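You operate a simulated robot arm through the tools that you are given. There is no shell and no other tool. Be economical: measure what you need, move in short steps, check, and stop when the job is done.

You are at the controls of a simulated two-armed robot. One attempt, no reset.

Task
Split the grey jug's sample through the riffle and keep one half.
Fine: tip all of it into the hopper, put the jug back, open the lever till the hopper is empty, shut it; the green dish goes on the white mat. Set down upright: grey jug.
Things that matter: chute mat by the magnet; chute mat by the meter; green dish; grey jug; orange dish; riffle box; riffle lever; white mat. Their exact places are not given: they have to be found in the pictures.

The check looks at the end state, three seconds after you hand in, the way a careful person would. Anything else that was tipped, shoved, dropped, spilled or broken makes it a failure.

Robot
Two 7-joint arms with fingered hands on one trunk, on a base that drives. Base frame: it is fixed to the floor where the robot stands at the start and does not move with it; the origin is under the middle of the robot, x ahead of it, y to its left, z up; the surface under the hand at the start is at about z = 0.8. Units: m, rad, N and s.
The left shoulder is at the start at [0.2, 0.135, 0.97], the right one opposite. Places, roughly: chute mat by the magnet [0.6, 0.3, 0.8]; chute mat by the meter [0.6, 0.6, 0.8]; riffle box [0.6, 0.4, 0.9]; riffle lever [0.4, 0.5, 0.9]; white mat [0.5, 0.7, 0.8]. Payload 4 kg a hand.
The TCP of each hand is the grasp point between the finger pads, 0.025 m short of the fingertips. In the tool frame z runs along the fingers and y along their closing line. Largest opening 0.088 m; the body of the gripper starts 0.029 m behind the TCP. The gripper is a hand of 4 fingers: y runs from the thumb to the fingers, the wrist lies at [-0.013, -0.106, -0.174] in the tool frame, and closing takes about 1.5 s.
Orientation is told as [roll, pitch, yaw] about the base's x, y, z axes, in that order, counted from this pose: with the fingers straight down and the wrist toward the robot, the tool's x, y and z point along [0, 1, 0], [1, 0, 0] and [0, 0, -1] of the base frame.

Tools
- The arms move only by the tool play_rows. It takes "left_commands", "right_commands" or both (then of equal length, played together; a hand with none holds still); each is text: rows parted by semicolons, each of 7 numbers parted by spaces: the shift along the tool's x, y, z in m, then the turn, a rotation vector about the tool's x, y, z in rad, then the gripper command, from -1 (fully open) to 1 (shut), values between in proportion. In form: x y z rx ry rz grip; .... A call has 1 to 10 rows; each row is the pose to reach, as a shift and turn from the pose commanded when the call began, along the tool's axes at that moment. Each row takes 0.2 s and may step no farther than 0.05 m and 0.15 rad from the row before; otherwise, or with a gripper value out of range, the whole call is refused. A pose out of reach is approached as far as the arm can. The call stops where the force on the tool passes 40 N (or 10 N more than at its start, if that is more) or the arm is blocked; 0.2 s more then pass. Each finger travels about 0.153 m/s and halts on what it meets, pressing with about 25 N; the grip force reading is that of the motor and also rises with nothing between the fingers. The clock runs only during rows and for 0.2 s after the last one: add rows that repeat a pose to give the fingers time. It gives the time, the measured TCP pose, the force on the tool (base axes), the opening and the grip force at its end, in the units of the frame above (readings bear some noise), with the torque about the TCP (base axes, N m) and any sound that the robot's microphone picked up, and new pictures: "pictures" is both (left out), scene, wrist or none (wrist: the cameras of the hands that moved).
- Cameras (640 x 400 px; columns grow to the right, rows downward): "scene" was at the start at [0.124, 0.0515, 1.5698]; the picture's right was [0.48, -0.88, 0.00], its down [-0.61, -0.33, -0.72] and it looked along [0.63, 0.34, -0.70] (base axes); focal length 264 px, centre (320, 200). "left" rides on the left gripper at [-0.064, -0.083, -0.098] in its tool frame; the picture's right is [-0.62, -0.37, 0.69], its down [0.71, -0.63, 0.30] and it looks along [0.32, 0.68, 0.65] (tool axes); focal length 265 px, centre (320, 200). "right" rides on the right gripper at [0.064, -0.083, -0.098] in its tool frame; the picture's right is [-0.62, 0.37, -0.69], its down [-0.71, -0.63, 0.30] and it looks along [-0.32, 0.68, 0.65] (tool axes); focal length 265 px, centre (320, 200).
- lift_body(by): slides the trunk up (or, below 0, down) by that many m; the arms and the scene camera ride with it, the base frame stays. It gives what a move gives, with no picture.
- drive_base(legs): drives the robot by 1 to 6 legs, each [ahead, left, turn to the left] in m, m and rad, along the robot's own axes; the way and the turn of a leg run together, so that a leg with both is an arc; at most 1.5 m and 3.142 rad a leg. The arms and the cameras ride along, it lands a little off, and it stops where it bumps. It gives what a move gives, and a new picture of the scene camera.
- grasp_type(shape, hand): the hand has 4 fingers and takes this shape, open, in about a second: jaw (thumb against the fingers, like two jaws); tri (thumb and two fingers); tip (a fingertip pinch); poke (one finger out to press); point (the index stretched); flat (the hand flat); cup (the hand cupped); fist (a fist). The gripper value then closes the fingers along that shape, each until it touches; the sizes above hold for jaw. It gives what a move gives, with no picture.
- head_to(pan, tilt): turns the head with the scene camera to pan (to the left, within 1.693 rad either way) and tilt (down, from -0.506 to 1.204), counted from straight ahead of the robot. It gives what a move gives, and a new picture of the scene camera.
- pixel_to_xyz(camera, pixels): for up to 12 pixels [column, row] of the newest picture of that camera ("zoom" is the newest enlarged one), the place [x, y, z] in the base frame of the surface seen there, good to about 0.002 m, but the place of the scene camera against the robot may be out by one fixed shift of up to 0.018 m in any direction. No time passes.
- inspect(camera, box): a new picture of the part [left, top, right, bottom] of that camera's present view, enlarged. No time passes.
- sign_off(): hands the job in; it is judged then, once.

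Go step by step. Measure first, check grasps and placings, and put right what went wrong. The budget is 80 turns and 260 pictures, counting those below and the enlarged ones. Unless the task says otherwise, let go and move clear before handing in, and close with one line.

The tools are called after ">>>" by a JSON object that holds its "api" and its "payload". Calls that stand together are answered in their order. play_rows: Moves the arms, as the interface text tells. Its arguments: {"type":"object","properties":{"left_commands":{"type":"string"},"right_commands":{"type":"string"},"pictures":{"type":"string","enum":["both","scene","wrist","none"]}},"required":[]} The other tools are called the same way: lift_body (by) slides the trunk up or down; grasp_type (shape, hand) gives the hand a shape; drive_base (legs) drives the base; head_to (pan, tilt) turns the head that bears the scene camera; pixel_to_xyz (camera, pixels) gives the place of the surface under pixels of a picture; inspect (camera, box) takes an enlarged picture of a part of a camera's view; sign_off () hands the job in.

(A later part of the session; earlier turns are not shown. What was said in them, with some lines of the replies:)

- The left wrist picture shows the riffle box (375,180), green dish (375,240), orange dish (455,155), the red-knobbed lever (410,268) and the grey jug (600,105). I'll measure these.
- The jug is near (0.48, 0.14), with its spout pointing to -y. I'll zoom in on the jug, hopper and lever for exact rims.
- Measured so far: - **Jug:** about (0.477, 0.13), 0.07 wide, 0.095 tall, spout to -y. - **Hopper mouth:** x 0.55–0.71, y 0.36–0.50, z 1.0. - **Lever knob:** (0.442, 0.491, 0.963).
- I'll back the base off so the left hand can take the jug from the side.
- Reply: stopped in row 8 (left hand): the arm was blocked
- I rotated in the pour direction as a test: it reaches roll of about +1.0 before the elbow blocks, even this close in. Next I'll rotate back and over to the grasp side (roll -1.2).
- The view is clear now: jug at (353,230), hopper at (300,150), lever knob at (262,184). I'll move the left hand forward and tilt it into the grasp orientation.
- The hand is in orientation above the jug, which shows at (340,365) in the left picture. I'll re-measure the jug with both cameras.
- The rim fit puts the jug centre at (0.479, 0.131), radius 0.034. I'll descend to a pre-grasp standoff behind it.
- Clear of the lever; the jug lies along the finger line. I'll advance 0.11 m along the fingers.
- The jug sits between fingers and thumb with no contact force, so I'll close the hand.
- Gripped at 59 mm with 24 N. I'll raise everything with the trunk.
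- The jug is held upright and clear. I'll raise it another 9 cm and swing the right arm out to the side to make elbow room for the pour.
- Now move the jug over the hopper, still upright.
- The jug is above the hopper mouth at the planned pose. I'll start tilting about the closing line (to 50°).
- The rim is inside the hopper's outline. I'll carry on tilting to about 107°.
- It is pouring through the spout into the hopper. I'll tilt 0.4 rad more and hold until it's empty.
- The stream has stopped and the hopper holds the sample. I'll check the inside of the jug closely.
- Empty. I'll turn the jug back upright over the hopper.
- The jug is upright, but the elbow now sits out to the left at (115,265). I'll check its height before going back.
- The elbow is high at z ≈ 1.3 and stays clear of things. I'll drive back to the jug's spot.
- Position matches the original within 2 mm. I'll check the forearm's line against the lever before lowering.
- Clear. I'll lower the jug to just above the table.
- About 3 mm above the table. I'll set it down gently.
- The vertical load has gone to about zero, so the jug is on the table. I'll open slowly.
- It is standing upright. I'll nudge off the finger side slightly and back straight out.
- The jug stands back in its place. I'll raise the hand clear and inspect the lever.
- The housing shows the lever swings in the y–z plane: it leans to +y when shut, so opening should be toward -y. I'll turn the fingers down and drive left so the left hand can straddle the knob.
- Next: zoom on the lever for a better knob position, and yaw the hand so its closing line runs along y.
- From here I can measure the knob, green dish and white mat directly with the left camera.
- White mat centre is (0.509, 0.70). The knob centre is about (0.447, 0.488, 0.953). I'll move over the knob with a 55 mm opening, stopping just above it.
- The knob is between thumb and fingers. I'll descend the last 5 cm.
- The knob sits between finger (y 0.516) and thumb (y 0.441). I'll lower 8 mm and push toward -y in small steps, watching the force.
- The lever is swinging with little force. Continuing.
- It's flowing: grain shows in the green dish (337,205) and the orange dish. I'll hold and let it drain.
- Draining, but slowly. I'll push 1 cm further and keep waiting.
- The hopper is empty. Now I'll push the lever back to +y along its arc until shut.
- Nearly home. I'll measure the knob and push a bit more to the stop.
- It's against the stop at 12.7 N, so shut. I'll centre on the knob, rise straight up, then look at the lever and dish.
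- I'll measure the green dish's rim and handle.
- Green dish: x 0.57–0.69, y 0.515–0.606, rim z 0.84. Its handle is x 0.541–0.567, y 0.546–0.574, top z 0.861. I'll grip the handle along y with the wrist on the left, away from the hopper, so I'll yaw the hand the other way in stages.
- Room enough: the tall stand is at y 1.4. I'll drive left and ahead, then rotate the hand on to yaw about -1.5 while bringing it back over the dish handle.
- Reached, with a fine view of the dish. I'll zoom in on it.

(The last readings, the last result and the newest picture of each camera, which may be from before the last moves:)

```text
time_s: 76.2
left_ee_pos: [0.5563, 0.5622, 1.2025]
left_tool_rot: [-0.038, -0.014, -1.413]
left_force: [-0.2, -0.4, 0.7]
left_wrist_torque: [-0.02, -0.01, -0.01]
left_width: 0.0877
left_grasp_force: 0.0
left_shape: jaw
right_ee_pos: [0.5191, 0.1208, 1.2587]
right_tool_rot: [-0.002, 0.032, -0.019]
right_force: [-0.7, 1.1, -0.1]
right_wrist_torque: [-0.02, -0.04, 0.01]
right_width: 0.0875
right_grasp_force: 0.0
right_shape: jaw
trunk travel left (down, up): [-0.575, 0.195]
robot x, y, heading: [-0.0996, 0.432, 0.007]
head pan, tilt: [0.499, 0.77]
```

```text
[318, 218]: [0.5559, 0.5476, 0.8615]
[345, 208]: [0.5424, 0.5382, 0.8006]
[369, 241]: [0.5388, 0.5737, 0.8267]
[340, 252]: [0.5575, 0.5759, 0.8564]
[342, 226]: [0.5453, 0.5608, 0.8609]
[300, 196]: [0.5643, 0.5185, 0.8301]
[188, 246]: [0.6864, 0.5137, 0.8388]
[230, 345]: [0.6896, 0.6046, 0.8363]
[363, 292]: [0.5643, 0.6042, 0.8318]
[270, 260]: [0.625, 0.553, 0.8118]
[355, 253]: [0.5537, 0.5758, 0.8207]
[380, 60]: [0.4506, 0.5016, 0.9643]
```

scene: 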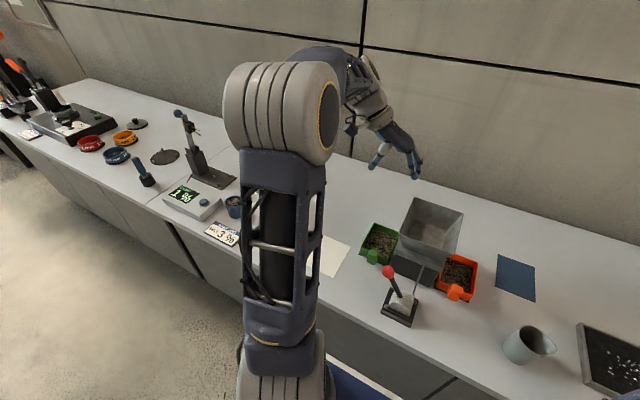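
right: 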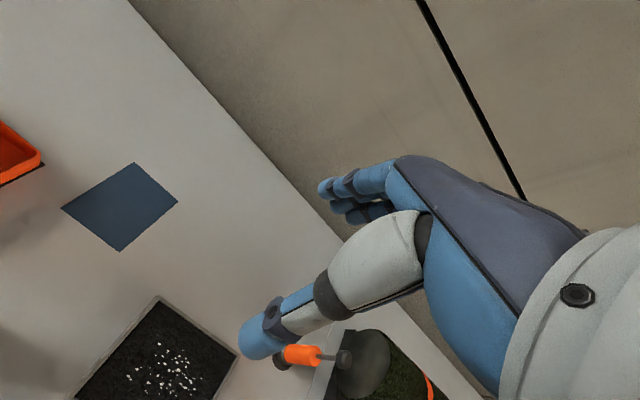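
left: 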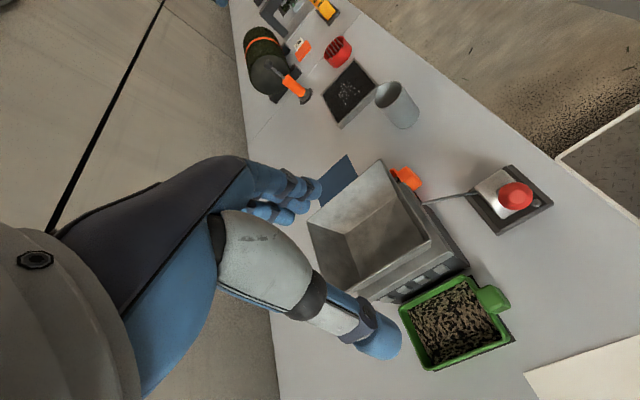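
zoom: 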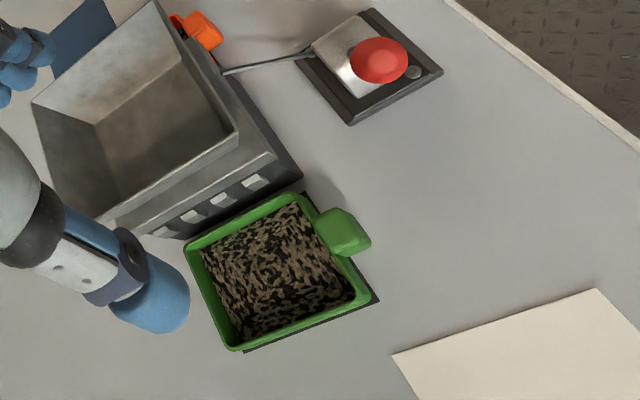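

The lever knob is back at its shut place. The handle spans x 0.538–0.566, y 0.546–0.576, and is gripped from above. I'll align yaw and descend part-way with a narrower 60 mm opening so the fingers clear the hopper.

>>> {"api": "play_rows", "payload": {"left_commands": "-0.001 -0.002 0.01 0 0 0.08 -0.36;-0.002 -0.004 0.04 0 0 0.158 -0.36;-0.003 -0.006 0.08 0 0 0.158 -0.36;-0.004 -0.008 0.12 0 0 0.158 -0.36;-0.005 -0.009 0.16 0 0 0.158 -0.36;-0.006 -0.009 0.2 0 0 0.158 -0.36;-0.0065 -0.009 0.23 0 0 0.158 -0.36;-0.0065 -0.009 0.2525 0 0 0.158 -0.36;-0.0065 -0.009 0.2525 0 0 0.158 -0.36"}}

>>> {"api": "inspect", "payload": {"camera": "scene", "box": [340, 150, 480, 330]}}

```text
time_s: 78.2
left_ee_pos: [0.5417, 0.5663, 0.9498]
left_tool_rot: [-0.033, -0.023, -1.569]
left_force: [0.3, -0.1, -0.4]
left_wrist_torque: [0.01, 0.0, 0.0]
left_width: 0.0601
left_grasp_force: 0.0
left_shape: jaw
right_ee_pos: [0.5188, 0.1196, 1.2593]
right_tool_rot: [-0.004, 0.032, -0.019]
right_force: [-0.7, 0.0, 0.1]
right_wrist_torque: [-0.02, -0.02, 0.0]
right_width: 0.0877
right_grasp_force: 0.1
right_shape: jaw
trunk travel left (down, up): [-0.575, 0.195]
robot x, y, heading: [-0.0978, 0.4325, 0.004]
head pan, tilt: [0.499, 0.77]
```

scene: 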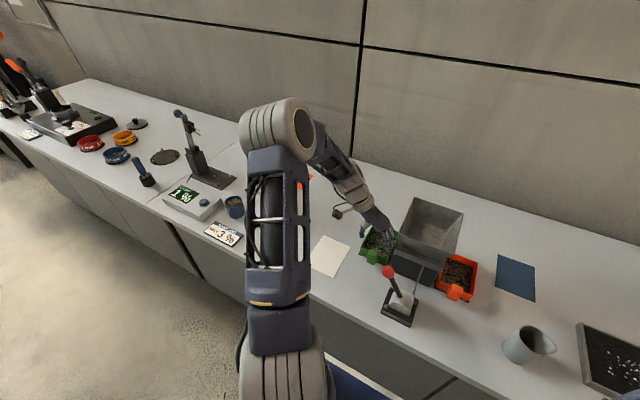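
left: 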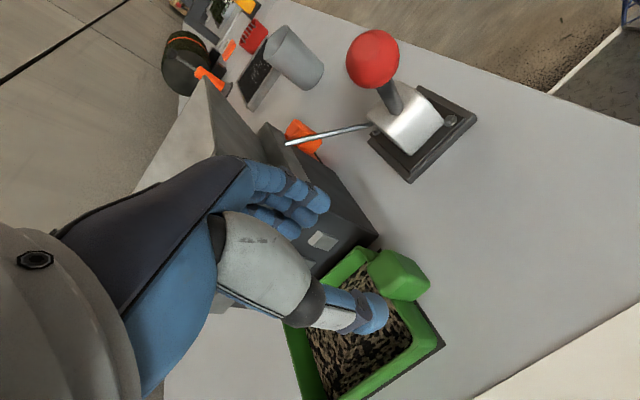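

```text
2.22 times, centred on (410, 240) of scene
```

zoom: 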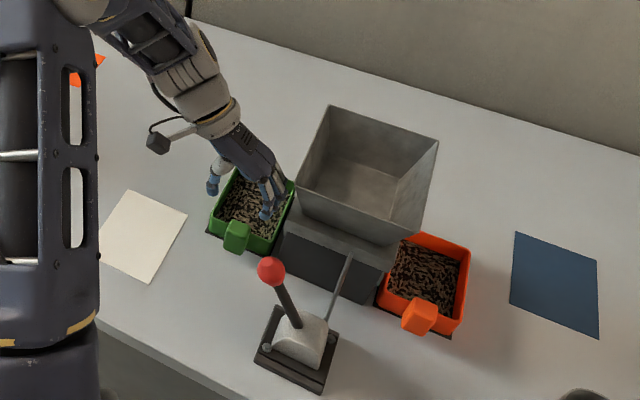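

I'll measure the fingertips against the handle.

>>> {"api": "pixel_to_xyz", "payload": {"camera": "left", "pixels": [[318, 200], [305, 215], [290, 228], [378, 305], [365, 325], [405, 270], [420, 290], [385, 285]]}}

>>> {"api": "inspect", "payload": {"camera": "left", "box": [200, 150, 450, 370]}}

```text
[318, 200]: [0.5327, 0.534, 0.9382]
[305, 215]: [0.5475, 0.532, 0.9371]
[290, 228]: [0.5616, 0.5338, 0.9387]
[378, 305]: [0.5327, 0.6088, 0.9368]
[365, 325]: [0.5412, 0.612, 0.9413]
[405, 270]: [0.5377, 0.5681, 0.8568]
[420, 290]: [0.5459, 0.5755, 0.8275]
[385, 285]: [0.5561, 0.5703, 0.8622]
```

```text
1.82 times, centred on (325, 260) of left
```

zoom: 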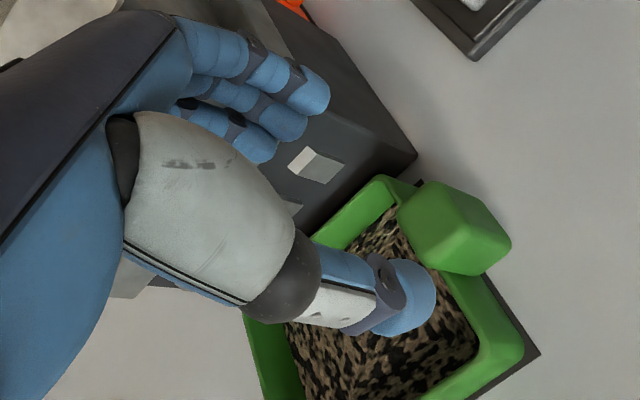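

The fingers span x 0.527–0.568, so the hand goes slightly toward the robot and clears the dish wall. I'll descend to the handle.

>>> {"api": "play_rows", "payload": {"left_commands": "0 0.0005 0.03 0 0 0 -0.36;-0.0005 0.001 0.06 0 0 0 -0.36;-0.0005 0.0011 0.08 0 0 0 -0.36;-0.0005 0.0011 0.0978 0 0 0 -0.36;-0.0005 0.0011 0.0978 0 0 0 -0.36", "pictures": "wrist"}}

>>> {"api": "inspect", "payload": {"camera": "scene", "box": [340, 200, 430, 300]}}

```text
time_s: 79.4
left_ee_pos: [0.5386, 0.5633, 0.8544]
left_tool_rot: [-0.033, -0.02, -1.569]
left_force: [-0.4, 0.8, 0.1]
left_wrist_torque: [0.01, -0.01, -0.02]
left_width: 0.0601
left_grasp_force: 0.0
left_shape: jaw
right_ee_pos: [0.5193, 0.1192, 1.2589]
right_tool_rot: [-0.005, 0.032, -0.02]
right_force: [0.5, 0.7, 0.7]
right_wrist_torque: [0.05, 0.03, 0.02]
right_width: 0.0877
right_grasp_force: 0.0
right_shape: jaw
trunk travel left (down, up): [-0.575, 0.195]
robot x, y, heading: [-0.0952, 0.4328, 0.004]
head pan, tilt: [0.499, 0.77]
```

left: 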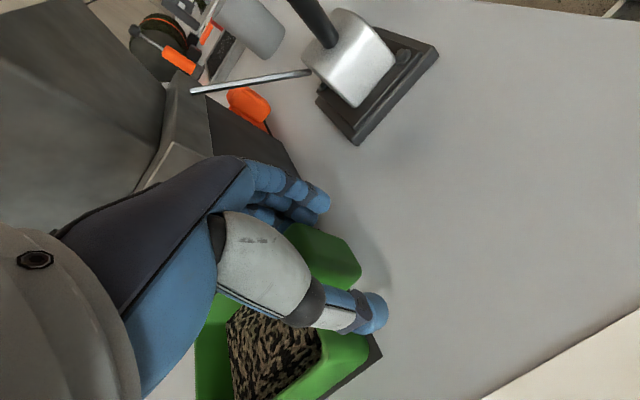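

```text
4.00 times, centred on (385, 250) of scene
```

zoom: 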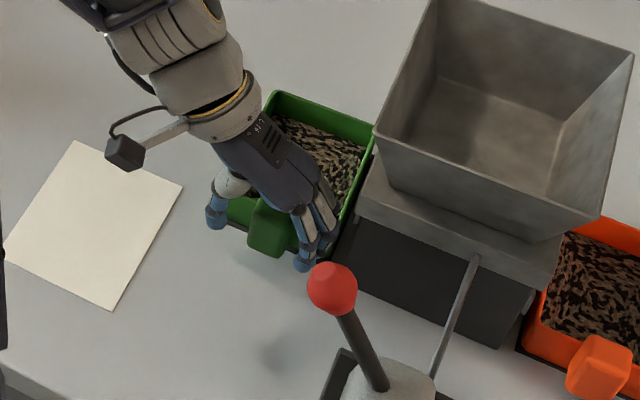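

Handle is straddled with no contact. Closing.

>>> {"api": "play_rows", "payload": {"left_commands": "0 0 0 0 0 0 0;0 0 0 0 0 0 0.4;0 0 0 0 0 0 0.8;0 0 0 0 0 0 1;0 0 0 0 0 0 1;0 0 0 0 0 0 1;0 0 0 0 0 0 1", "pictures": "wrist"}}

```text
time_s: 81.0
left_ee_pos: [0.5386, 0.5648, 0.8545]
left_tool_rot: [-0.033, -0.022, -1.569]
left_force: [-0.1, 0.4, 0.7]
left_wrist_torque: [0.03, -0.01, -0.01]
left_width: 0.0094
left_grasp_force: 24.6
left_shape: jaw
right_ee_pos: [0.5191, 0.1189, 1.2604]
right_tool_rot: [-0.005, 0.031, -0.019]
right_force: [0.5, 0.9, -0.7]
right_wrist_torque: [0.01, 0.0, 0.04]
right_width: 0.0877
right_grasp_force: 0.1
right_shape: jaw
trunk travel left (down, up): [-0.575, 0.195]
robot x, y, heading: [-0.0956, 0.4297, 0.01]
head pan, tilt: [0.499, 0.77]
```

left: 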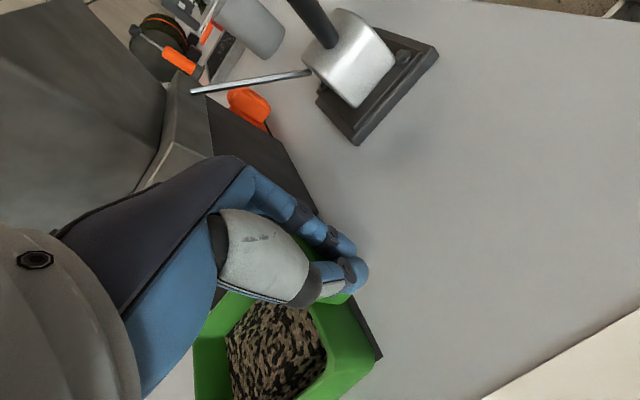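

Width 9 mm is narrower than the handle, so I'll look closely at what is gripped.

>>> {"api": "inspect", "payload": {"camera": "left", "box": [200, 180, 400, 380]}}

>>> {"api": "inspect", "payload": {"camera": "scene", "box": [350, 210, 420, 290]}}

```text
2.00 times, centred on (300, 280) of left
```

zoom: 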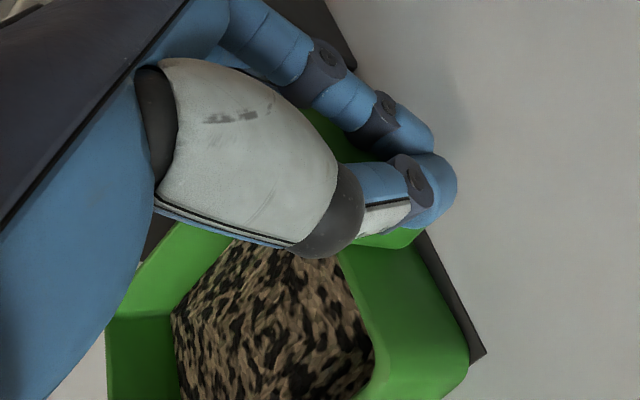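

```text
5.00 times, centred on (385, 250) of scene
```

zoom: 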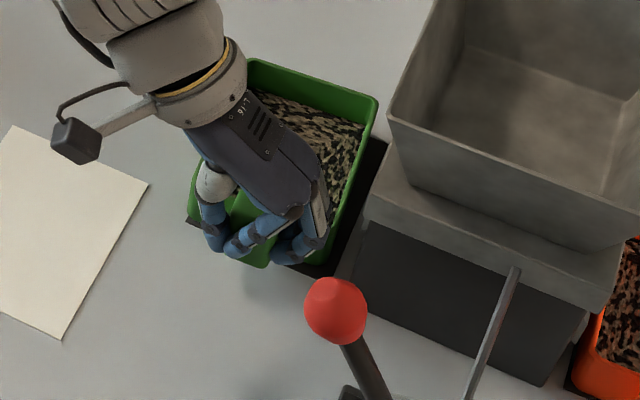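

The index closed in front of the handle. I'll reopen, go a bit higher (tips just above the rim) and centre on the handle.

>>> {"api": "play_rows", "payload": {"left_commands": "0 0 0 0 0 0 0.5;0 0 0 0 0 0 0;0 0 0 0 0 0 -0.4;0 0 0 0 0 0 -0.4;0 0 -0.013 0 0 0 -0.4;0 0 -0.04 0 0 0 -0.4;0 0 -0.07 0 0 0 -0.4", "pictures": "wrist"}}

>>> {"api": "inspect", "payload": {"camera": "left", "box": [200, 180, 450, 400]}}

```text
time_s: 82.6
left_ee_pos: [0.541, 0.5661, 0.924]
left_tool_rot: [-0.034, -0.022, -1.569]
left_force: [0.0, -1.1, -0.9]
left_wrist_torque: [0.01, -0.05, -0.02]
left_width: 0.0614
left_grasp_force: 0.0
left_shape: jaw
right_ee_pos: [0.5201, 0.1193, 1.2592]
right_tool_rot: [-0.003, 0.032, -0.019]
right_force: [-1.1, 0.0, -0.4]
right_wrist_torque: [0.0, 0.01, -0.02]
right_width: 0.0879
right_grasp_force: 0.1
right_shape: jaw
trunk travel left (down, up): [-0.575, 0.195]
robot x, y, heading: [-0.0973, 0.4319, 0.002]
head pan, tilt: [0.499, 0.77]
```

left: 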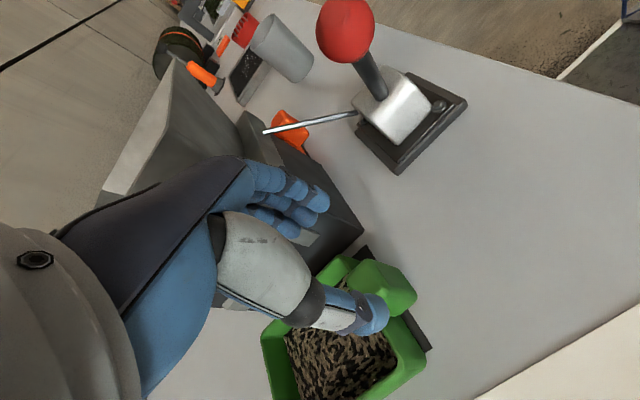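

```text
1.82 times, centred on (325, 290) of left
```

zoom: 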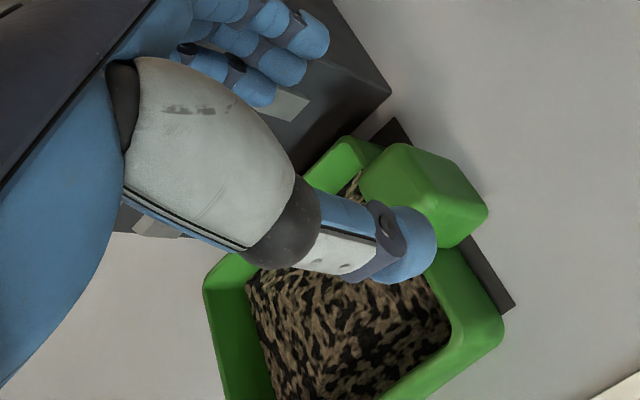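

>>> {"api": "pixel_to_xyz", "payload": {"camera": "zoom", "pixels": [[400, 150], [440, 160], [370, 180], [440, 190], [460, 245], [482, 210], [450, 225], [500, 315], [340, 145], [320, 40], [260, 95], [425, 240]]}}

```text
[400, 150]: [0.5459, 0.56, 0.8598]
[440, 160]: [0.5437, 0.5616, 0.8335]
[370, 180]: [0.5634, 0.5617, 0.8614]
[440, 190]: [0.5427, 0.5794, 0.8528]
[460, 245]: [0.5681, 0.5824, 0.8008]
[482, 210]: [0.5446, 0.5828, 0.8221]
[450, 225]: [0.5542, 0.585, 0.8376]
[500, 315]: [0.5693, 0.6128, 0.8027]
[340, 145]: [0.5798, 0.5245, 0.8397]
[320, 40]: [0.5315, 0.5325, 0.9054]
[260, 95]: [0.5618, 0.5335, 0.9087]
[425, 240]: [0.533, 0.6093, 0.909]
```

The handle is now at x 0.543–0.570, y 0.558–0.586. I'll move over its centre and down to z 0.867.

>>> {"api": "play_rows", "payload": {"left_commands": "0.0158 -0.0083 0 0 0 0 -0.4;0.0158 -0.0083 0.025 0 0 0 -0.4;0.0158 -0.0083 0.045 0 0 0 -0.4;0.0158 -0.0083 0.057 0 0 0 -0.4;0.0158 -0.0083 0.057 0 0 0 -0.4", "pictures": "none"}}

>>> {"api": "play_rows", "payload": {"left_commands": "0 0 0 0 0 0 0;0 0 0 0 0 0 0.3;0 0 0 0 0 0 0.7;0 0 0 0 0 0 1;0 0 0 0 0 0 1;0 0 0 0 0 0 1;0 0 0 0 0 0 1", "pictures": "wrist"}}

>>> {"api": "inspect", "payload": {"camera": "left", "box": [200, 180, 450, 400]}}

```text
time_s: 83.8
left_ee_pos: [0.5541, 0.5734, 0.8643]
left_tool_rot: [-0.034, -0.022, -1.571]
left_force: [-0.6, -0.5, 0.1]
left_wrist_torque: [-0.01, 0.01, 0.0]
left_width: 0.0611
left_grasp_force: 0.1
left_shape: jaw
right_ee_pos: [0.5189, 0.1213, 1.2584]
right_tool_rot: [-0.003, 0.032, -0.019]
right_force: [-0.1, 0.1, 0.5]
right_wrist_torque: [0.0, 0.0, 0.03]
right_width: 0.0875
right_grasp_force: 0.0
right_shape: jaw
trunk travel left (down, up): [-0.575, 0.195]
robot x, y, heading: [-0.0961, 0.4338, 0.005]
head pan, tilt: [0.499, 0.77]
```

```text
time_s: 85.4
left_ee_pos: [0.553, 0.5742, 0.8672]
left_tool_rot: [-0.033, -0.02, -1.569]
left_force: [-0.7, 0.1, 0.2]
left_wrist_torque: [-0.02, 0.02, 0.01]
left_width: 0.027
left_grasp_force: 25.4
left_shape: jaw
right_ee_pos: [0.5196, 0.1203, 1.2591]
right_tool_rot: [-0.006, 0.031, -0.018]
right_force: [0.5, 0.3, -0.2]
right_wrist_torque: [-0.02, -0.01, 0.03]
right_width: 0.0879
right_grasp_force: 0.0
right_shape: jaw
trunk travel left (down, up): [-0.575, 0.195]
robot x, y, heading: [-0.0946, 0.4331, 0.002]
head pan, tilt: [0.499, 0.77]
```

left: 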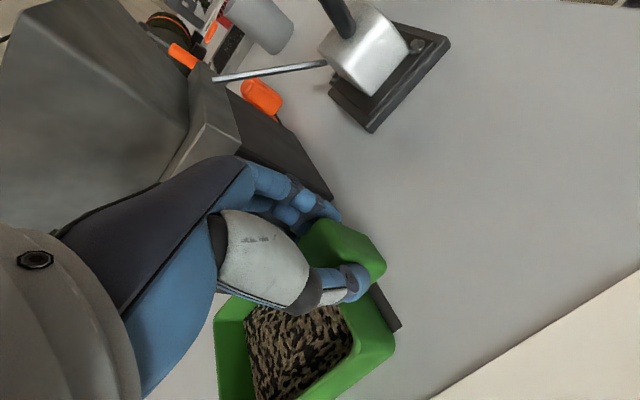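

```text
1.82 times, centred on (325, 290) of left
```

zoom: 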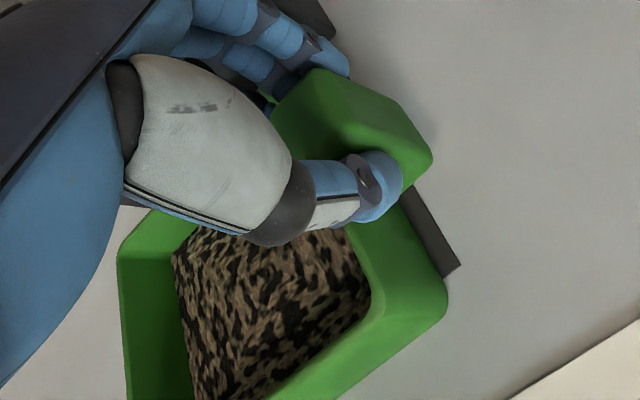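

A proper grip now: 27 mm, 25 N. I'll lift 2.5 cm slowly and check for tilt.

>>> {"api": "play_rows", "payload": {"left_commands": "0 0 -0.005 0 0 0 1;0 0 -0.01 0 0 0 1;0 0 -0.015 0 0 0 1;0 0 -0.02 0 0 0 1;0 0 -0.025 0 0 0 1;0 0 -0.025 0 0 0 1", "pictures": "wrist"}}

>>> {"api": "inspect", "payload": {"camera": "scene", "box": [330, 200, 430, 300]}}

```text
time_s: 86.8
left_ee_pos: [0.5528, 0.5728, 0.8906]
left_tool_rot: [-0.033, -0.022, -1.569]
left_force: [-0.1, -0.3, -0.6]
left_wrist_torque: [0.0, 0.05, 0.01]
left_width: 0.027
left_grasp_force: 24.5
left_shape: jaw
right_ee_pos: [0.5189, 0.1204, 1.2597]
right_tool_rot: [-0.003, 0.031, -0.02]
right_force: [-0.3, 0.4, 0.0]
right_wrist_torque: [0.02, 0.01, 0.01]
right_width: 0.0879
right_grasp_force: 0.1
right_shape: jaw
trunk travel left (down, up): [-0.575, 0.195]
robot x, y, heading: [-0.094, 0.4338, 0.009]
head pan, tilt: [0.499, 0.77]
```

left: 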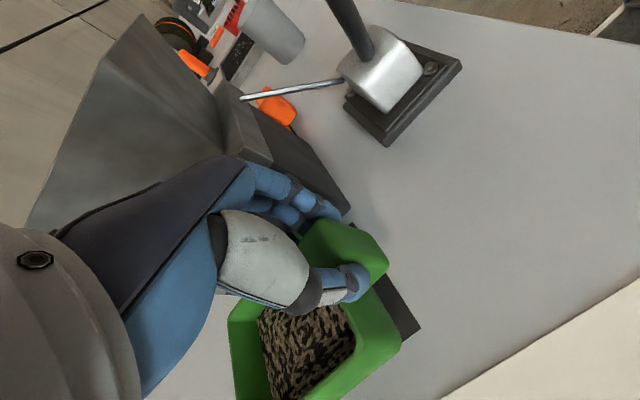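

```text
4.00 times, centred on (380, 250) of scene
```

zoom: 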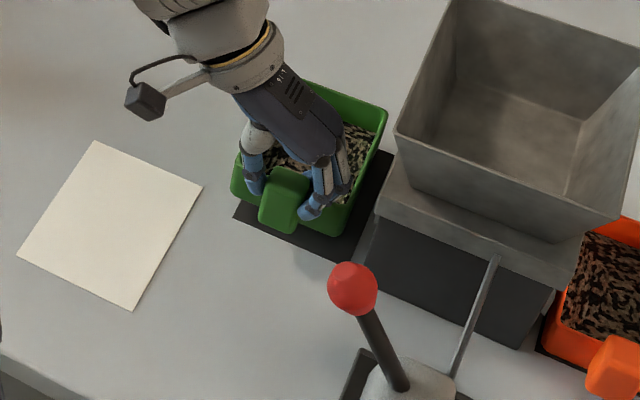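

It's lifted. I'll check the rim heights for tilt.

>>> {"api": "pixel_to_xyz", "payload": {"camera": "scene", "pixels": [[426, 228], [408, 222], [391, 247], [412, 257], [401, 244], [420, 245]]}}

>>> {"api": "pixel_to_xyz", "payload": {"camera": "left", "pixels": [[395, 345], [375, 315], [235, 325], [300, 395], [350, 245], [320, 235], [375, 240]]}}

```text
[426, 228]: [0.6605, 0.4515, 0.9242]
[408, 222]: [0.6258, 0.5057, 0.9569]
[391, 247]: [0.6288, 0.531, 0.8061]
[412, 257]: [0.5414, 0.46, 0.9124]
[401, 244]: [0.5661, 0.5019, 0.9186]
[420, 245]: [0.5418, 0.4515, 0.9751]
```

```text
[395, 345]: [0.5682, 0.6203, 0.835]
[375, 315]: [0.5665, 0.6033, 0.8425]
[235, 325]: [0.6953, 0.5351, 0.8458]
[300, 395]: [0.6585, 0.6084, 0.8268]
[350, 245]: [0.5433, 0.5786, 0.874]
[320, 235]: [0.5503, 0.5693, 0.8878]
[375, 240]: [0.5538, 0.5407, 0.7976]
```

>>> {"api": "pixel_to_xyz", "payload": {"camera": "zoom", "pixels": [[383, 112], [310, 84], [235, 178], [330, 228], [383, 125], [345, 100], [290, 175], [375, 145], [252, 180]]}}

```text
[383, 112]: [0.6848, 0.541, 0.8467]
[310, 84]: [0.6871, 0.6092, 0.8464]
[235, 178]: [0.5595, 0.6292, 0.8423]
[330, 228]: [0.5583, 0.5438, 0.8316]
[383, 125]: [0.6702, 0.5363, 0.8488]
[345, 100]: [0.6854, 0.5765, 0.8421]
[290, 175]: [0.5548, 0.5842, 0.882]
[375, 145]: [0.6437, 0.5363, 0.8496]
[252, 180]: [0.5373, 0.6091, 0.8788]
```

The far side sags only about 4–5°, with no spill. I'll raise 5 cm and carry it by driving left then back (0.127, -0.119), which puts it over the white mat.

>>> {"api": "play_rows", "payload": {"left_commands": "0 0 -0.012 0 0.01 0 1;0 0 -0.025 0 0.02 0 1;0 0 -0.038 0 0.04 0 1;0 0 -0.05 0 0.06 0 1;0 0 -0.05 0 0.07 0 1", "pictures": "none"}}

>>> {"api": "drive_base", "payload": {"legs": [[0, 0.127, 0], [-0.119, 0, 0]]}}

>>> {"api": "inspect", "payload": {"camera": "left", "box": [160, 160, 480, 400]}}

```text
time_s: 88.0
left_ee_pos: [0.5555, 0.5732, 0.9403]
left_tool_rot: [0.037, -0.019, -1.569]
left_force: [-0.3, 0.6, -1.5]
left_wrist_torque: [0.0, 0.06, -0.01]
left_width: 0.0269
left_grasp_force: 25.2
left_shape: jaw
right_ee_pos: [0.5188, 0.1197, 1.2585]
right_tool_rot: [-0.004, 0.031, -0.019]
right_force: [0.5, -0.3, -1.2]
right_wrist_torque: [0.01, 0.0, 0.0]
right_width: 0.0875
right_grasp_force: 0.0
right_shape: jaw
trunk travel left (down, up): [-0.575, 0.195]
robot x, y, heading: [-0.0947, 0.4351, 0.007]
head pan, tilt: [0.499, 0.77]
```

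```text
time_s: 90.1
left_ee_pos: [0.4362, 0.7002, 0.9394]
left_tool_rot: [0.036, -0.021, -1.57]
left_force: [-0.1, 0.3, -0.6]
left_wrist_torque: [0.01, 0.05, -0.02]
left_width: 0.0269
left_grasp_force: 25.2
left_shape: jaw
right_ee_pos: [0.3999, 0.2459, 1.2585]
right_tool_rot: [-0.003, 0.03, -0.021]
right_force: [0.4, 0.0, -0.2]
right_wrist_torque: [0.01, -0.02, 0.0]
right_width: 0.0879
right_grasp_force: 0.1
right_shape: jaw
trunk travel left (down, up): [-0.575, 0.195]
robot x, y, heading: [-0.2127, 0.5597, 0.008]
head pan, tilt: [0.499, 0.77]
```

scene: 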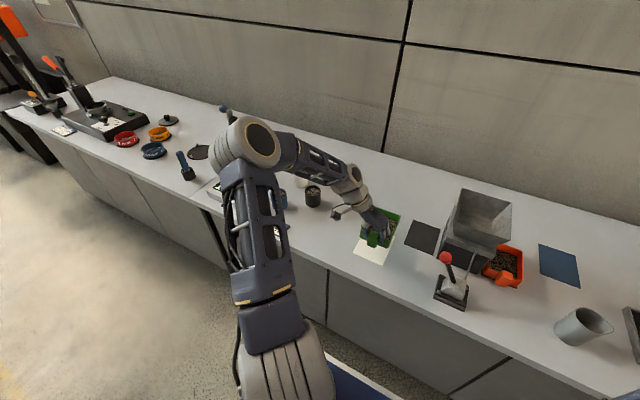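

```text
1.67 times, centred on (320, 280) of left
```

zoom: 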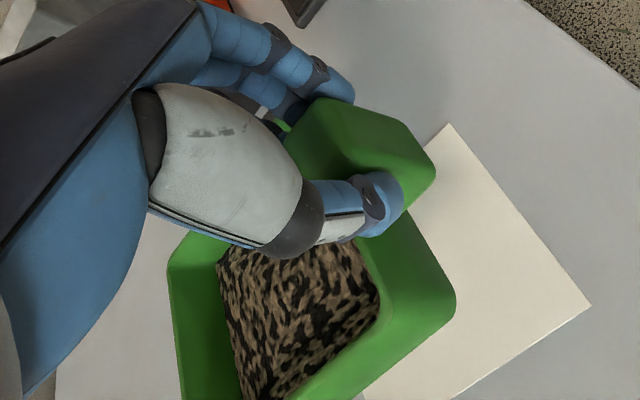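

Over the mat. I'll measure the dish corners and mat edges from both cameras.

>>> {"api": "pixel_to_xyz", "payload": {"camera": "zoom", "pixels": [[405, 215], [445, 285], [175, 265], [360, 245], [310, 100], [345, 145], [450, 127], [588, 306], [330, 370], [190, 395], [210, 240], [395, 125]]}}

>>> {"api": "inspect", "payload": {"camera": "scene", "box": [320, 190, 440, 290]}}

```text
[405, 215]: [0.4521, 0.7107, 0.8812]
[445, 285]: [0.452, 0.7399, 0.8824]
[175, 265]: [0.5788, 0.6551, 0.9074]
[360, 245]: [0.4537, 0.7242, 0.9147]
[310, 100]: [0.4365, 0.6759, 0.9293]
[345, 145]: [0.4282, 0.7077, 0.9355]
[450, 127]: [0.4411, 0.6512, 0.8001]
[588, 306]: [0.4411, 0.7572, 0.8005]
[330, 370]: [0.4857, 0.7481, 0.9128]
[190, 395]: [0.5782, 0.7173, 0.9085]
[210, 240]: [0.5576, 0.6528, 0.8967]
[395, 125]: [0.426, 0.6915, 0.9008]
```

```text
4.00 times, centred on (380, 240) of scene
```

zoom: 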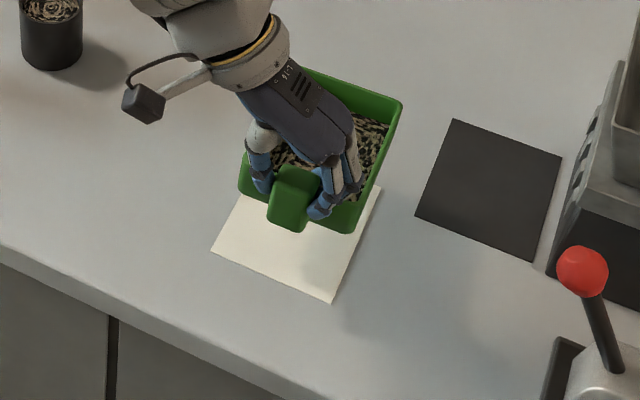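

The dish centre is about (0.515, 0.700) against the mat's (0.508, 0.702). I'll shift 7 mm back, add 3° pitch correction and lower to just above the mat.

>>> {"api": "play_rows", "payload": {"left_commands": "-0.003 -0.001 0.015 0 0.02 0 1;-0.006 -0.002 0.03 0 0.04 0 1;-0.0093 -0.0033 0.045 0 0.05 0 1;-0.0093 -0.0033 0.057 0 0.05 0 1;-0.0093 -0.0033 0.064 0 0.05 0 1;-0.0093 -0.0033 0.064 0 0.05 0 1", "pictures": "wrist"}}

>>> {"api": "inspect", "payload": {"camera": "scene", "box": [320, 190, 440, 290]}}

```text
time_s: 91.5
left_ee_pos: [0.4289, 0.702, 0.8769]
left_tool_rot: [0.089, -0.021, -1.571]
left_force: [-0.8, 0.5, -1.0]
left_wrist_torque: [-0.01, 0.06, 0.02]
left_width: 0.0267
left_grasp_force: 24.5
left_shape: jaw
right_ee_pos: [0.3993, 0.2454, 1.2586]
right_tool_rot: [-0.003, 0.033, -0.02]
right_force: [0.1, -0.9, 0.4]
right_wrist_torque: [-0.01, -0.02, 0.0]
right_width: 0.0877
right_grasp_force: 0.0
right_shape: jaw
trunk travel left (down, up): [-0.575, 0.195]
robot x, y, heading: [-0.2173, 0.5602, 0.004]
head pan, tilt: [0.499, 0.77]
```

left: 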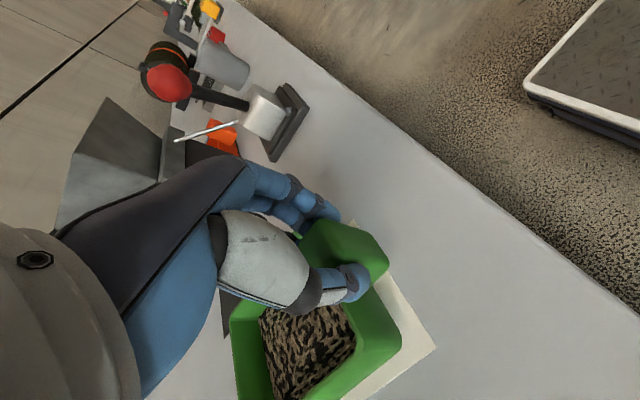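

```text
4.00 times, centred on (380, 240) of scene
```

zoom: 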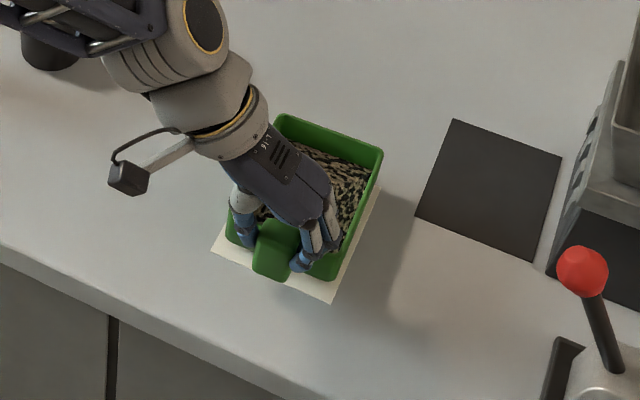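

Nearly down and well over the mat. I'll lower the last centimetre gently.

>>> {"api": "play_rows", "payload": {"left_commands": "0 0 0.002 0 0 0 1;0 0 0.004 0 0 0 1;0 0 0.006 0 0 0 1;0 0 0.008 0 0 0 1;0 0 0.01 0 0 0 1;0 0 0.01 0 0 0 1", "pictures": "wrist"}}

>>> {"api": "pixel_to_xyz", "payload": {"camera": "left", "pixels": [[335, 240], [395, 345], [375, 300], [237, 322], [245, 340], [360, 320], [432, 348], [355, 222]]}}

```text
time_s: 92.9
left_ee_pos: [0.4302, 0.7015, 0.8652]
left_tool_rot: [0.086, -0.022, -1.57]
left_force: [0.1, 0.5, -0.3]
left_wrist_torque: [0.02, 0.08, -0.01]
left_width: 0.0266
left_grasp_force: 25.4
left_shape: jaw
right_ee_pos: [0.3994, 0.2455, 1.2592]
right_tool_rot: [-0.005, 0.031, -0.021]
right_force: [0.9, 0.3, 0.8]
right_wrist_torque: [0.03, 0.02, 0.0]
right_width: 0.0879
right_grasp_force: 0.1
right_shape: jaw
trunk travel left (down, up): [-0.575, 0.195]
robot x, y, heading: [-0.2188, 0.5609, -0.002]
head pan, tilt: [0.499, 0.77]
```

left: 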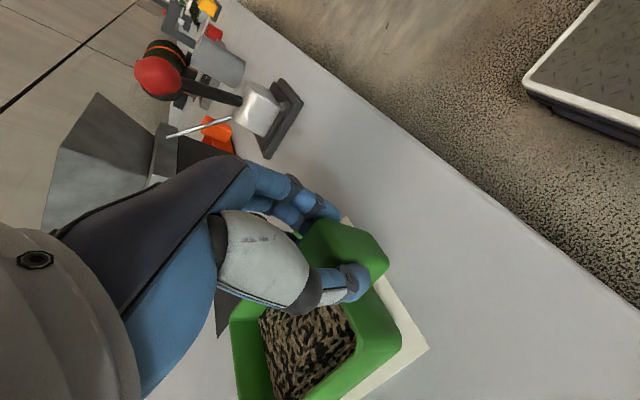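

```text
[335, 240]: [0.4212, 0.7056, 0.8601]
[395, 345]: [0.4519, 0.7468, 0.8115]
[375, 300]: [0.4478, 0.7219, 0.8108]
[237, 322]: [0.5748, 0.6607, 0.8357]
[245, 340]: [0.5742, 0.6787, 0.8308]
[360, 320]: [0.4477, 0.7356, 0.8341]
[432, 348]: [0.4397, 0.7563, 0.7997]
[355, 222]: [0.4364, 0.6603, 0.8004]
```

The handle top is at 0.860 (resting height 0.861), so it's just at contact. I'll press 2–3 mm to confirm.

>>> {"api": "play_rows", "payload": {"left_commands": "0 0 0.001 0 0 0 1;0 0 0.002 0 0 0 1;0 0 0.003 0 0 0 1;0 0 0.003 0 0 0 1", "pictures": "none"}}

```text
time_s: 93.9
left_ee_pos: [0.4299, 0.6998, 0.8626]
left_tool_rot: [0.086, -0.022, -1.571]
left_force: [-5.4, -0.6, 13.8]
left_wrist_torque: [-0.04, 0.11, -0.06]
left_width: 0.0276
left_grasp_force: 24.6
left_shape: jaw
right_ee_pos: [0.3996, 0.2455, 1.2599]
right_tool_rot: [-0.002, 0.032, -0.02]
right_force: [0.4, 0.4, -0.3]
right_wrist_torque: [0.01, -0.01, 0.04]
right_width: 0.0877
right_grasp_force: 0.3
right_shape: jaw
trunk travel left (down, up): [-0.575, 0.195]
robot x, y, heading: [-0.222, 0.5588, 0.002]
head pan, tilt: [0.499, 0.77]
```

Firm contact at 14 N. I'll ease up 2 mm, open slowly and rise.

>>> {"api": "play_rows", "payload": {"left_commands": "0 0 -0.0025 0 0 0 1;0 0 -0.0025 0 0 0 0.4;0 0 -0.0025 0 0 0 0.1;0 0 -0.0025 0 0 0 -0.2;0 0 -0.0025 0 0 0 -0.4;0 0 -0.0025 0 0 0 -0.4;0 0 -0.03 0 0 0 -0.4;0 0 -0.07 0 0 0 -0.4;0 0 -0.11 0 0 0 -0.4", "pictures": "both"}}

>>> {"api": "inspect", "payload": {"camera": "left", "box": [300, 150, 540, 400]}}

```text
time_s: 95.9
left_ee_pos: [0.4181, 0.7039, 0.9711]
left_tool_rot: [0.085, -0.022, -1.569]
left_force: [1.0, -0.1, 0.5]
left_wrist_torque: [-0.03, 0.04, 0.02]
left_width: 0.0615
left_grasp_force: 0.1
left_shape: jaw
right_ee_pos: [0.3993, 0.2455, 1.2593]
right_tool_rot: [-0.004, 0.031, -0.022]
right_force: [0.6, 0.7, -0.3]
right_wrist_torque: [-0.03, 0.02, 0.01]
right_width: 0.0876
right_grasp_force: 0.0
right_shape: jaw
trunk travel left (down, up): [-0.575, 0.195]
robot x, y, heading: [-0.2179, 0.5633, 0.003]
head pan, tilt: [0.499, 0.77]
```

scene: 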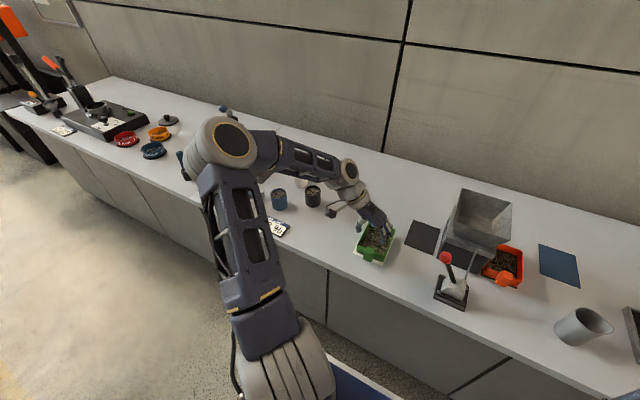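
left: 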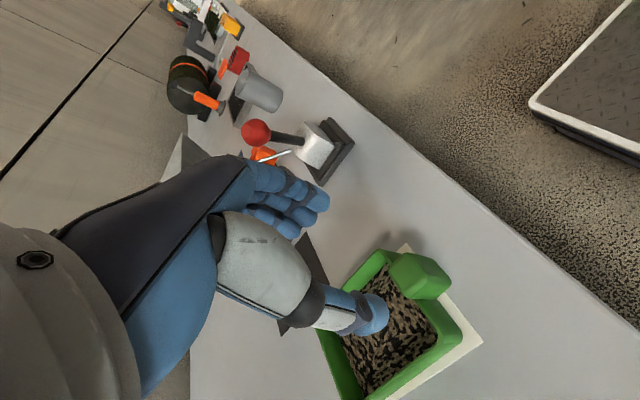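

```text
1.60 times, centred on (420, 275) of left
```

zoom: 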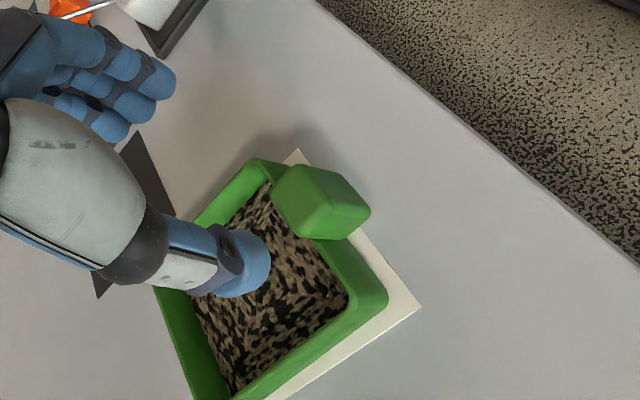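

The dish rests flat on the mat. I'll raise the hand clear, back the robot off slightly and do a final check.

>>> {"api": "play_rows", "payload": {"left_commands": "0 0 -0.04 0 0 0 -0.4;0 0 -0.08 0 0 0 -0.4;0 0 -0.12 0 0 0 -0.4;0 0 -0.16 0 0 0 -0.4;0 0 -0.2 0 0 0 -0.4", "pictures": "none"}}

>>> {"api": "drive_base", "payload": {"legs": [[-0.2, 0, 0]]}}

>>> {"api": "inspect", "payload": {"camera": "scene", "box": [330, 180, 490, 300]}}

>>> {"api": "inspect", "payload": {"camera": "scene", "box": [420, 180, 600, 320]}}

```text
time_s: 97.1
left_ee_pos: [0.4057, 0.7089, 1.1715]
left_tool_rot: [0.085, -0.025, -1.572]
left_force: [0.3, -0.2, -0.2]
left_wrist_torque: [0.03, 0.01, 0.01]
left_width: 0.0615
left_grasp_force: 0.1
left_shape: jaw
right_ee_pos: [0.3988, 0.2456, 1.2585]
right_tool_rot: [-0.004, 0.03, -0.022]
right_force: [0.6, 0.7, -0.8]
right_wrist_torque: [0.01, 0.04, 0.03]
right_width: 0.0876
right_grasp_force: 0.0
right_shape: jaw
trunk travel left (down, up): [-0.575, 0.195]
robot x, y, heading: [-0.2174, 0.561, 0.004]
head pan, tilt: [0.499, 0.77]
```

```text
time_s: 98.7
left_ee_pos: [0.2027, 0.7072, 1.1718]
left_tool_rot: [0.087, -0.02, -1.571]
left_force: [-0.4, 0.2, 0.0]
left_wrist_torque: [0.02, 0.0, 0.01]
left_width: 0.0615
left_grasp_force: 0.1
left_shape: jaw
right_ee_pos: [0.1949, 0.2449, 1.2599]
right_tool_rot: [-0.003, 0.031, -0.023]
right_force: [-0.2, -0.2, -0.2]
right_wrist_torque: [-0.03, -0.01, 0.02]
right_width: 0.0877
right_grasp_force: 0.0
right_shape: jaw
trunk travel left (down, up): [-0.575, 0.195]
robot x, y, heading: [-0.4188, 0.5596, -0.001]
head pan, tilt: [0.499, 0.77]
```

scene: 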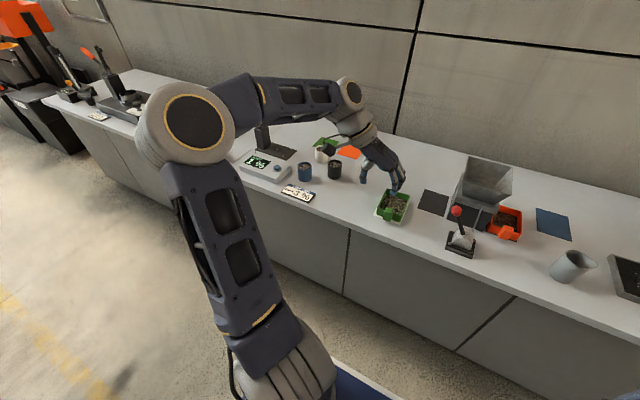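

```text
3.33 times, centred on (410, 240) of scene
```

zoom: 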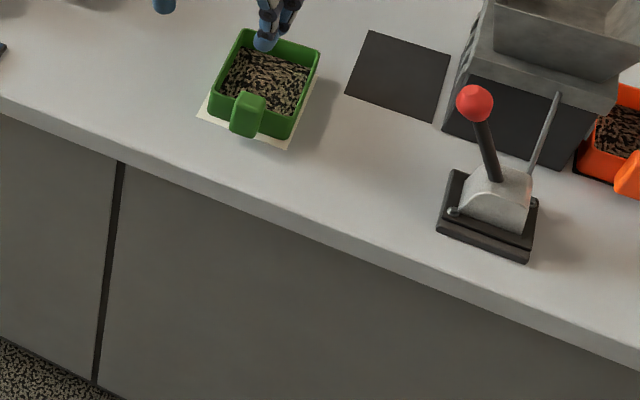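

```text
2.86 times, centred on (510, 250) of scene
```

zoom: 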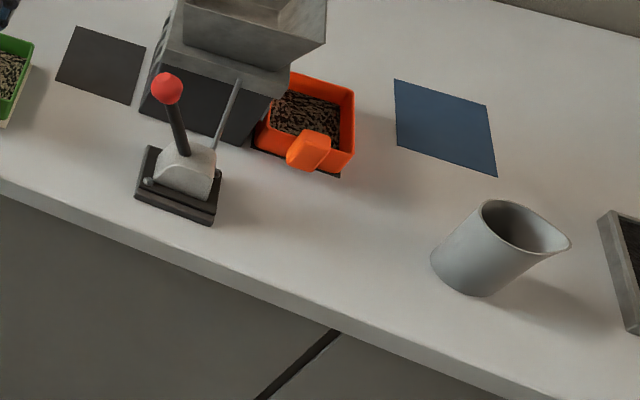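

Hopper empty, lever at its shut side, dish on the mat. I'll just verify numerically that the jug is upright (it looks slanted only from perspective) and the dish position.

>>> {"api": "pixel_to_xyz", "payload": {"camera": "zoom", "pixels": [[483, 208], [505, 243], [535, 254], [566, 243], [433, 262], [450, 285], [480, 296], [500, 203], [167, 88]]}}

>>> {"api": "head_to", "payload": {"pan": 0.05, "tilt": 0.75}}

```text
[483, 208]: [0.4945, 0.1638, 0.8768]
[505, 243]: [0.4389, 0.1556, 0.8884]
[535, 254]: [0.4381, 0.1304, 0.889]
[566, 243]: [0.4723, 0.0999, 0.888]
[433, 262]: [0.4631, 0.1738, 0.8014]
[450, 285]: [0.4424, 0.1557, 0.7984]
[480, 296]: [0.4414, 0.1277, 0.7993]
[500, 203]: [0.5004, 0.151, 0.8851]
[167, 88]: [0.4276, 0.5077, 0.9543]
```

```text
time_s: 99.6
left_ee_pos: [0.2017, 0.707, 1.1723]
left_tool_rot: [0.086, -0.023, -1.573]
left_force: [-0.7, 0.4, -0.3]
left_wrist_torque: [0.03, 0.0, 0.01]
left_width: 0.0611
left_grasp_force: 0.2
left_shape: jaw
right_ee_pos: [0.1948, 0.2439, 1.259]
right_tool_rot: [-0.003, 0.033, -0.022]
right_force: [0.2, -0.1, 0.9]
right_wrist_torque: [0.03, -0.01, -0.01]
right_width: 0.0878
right_grasp_force: 0.1
right_shape: jaw
trunk travel left (down, up): [-0.575, 0.195]
robot x, y, heading: [-0.4203, 0.5586, 0.007]
head pan, tilt: [0.051, 0.75]
```

scene: 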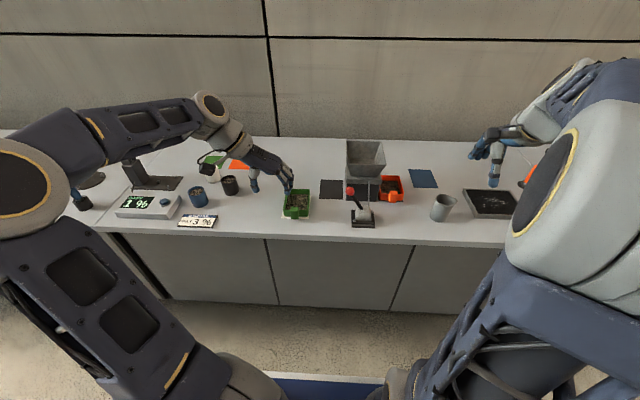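

The jug's base and rim line up, so it stands upright where it was. The hopper is empty, the lever is shut and the green dish is on the white mat, with nothing else disturbed, so I'm handing in.

>>> {"api": "sign_off", "payload": {}}

```text
The job is handed in.
```

The job is handed in: the sample went through the riffle, the hopper is empty and the lever is shut, the grey jug stands upright in its place, and the green dish with its half is on the white mat.
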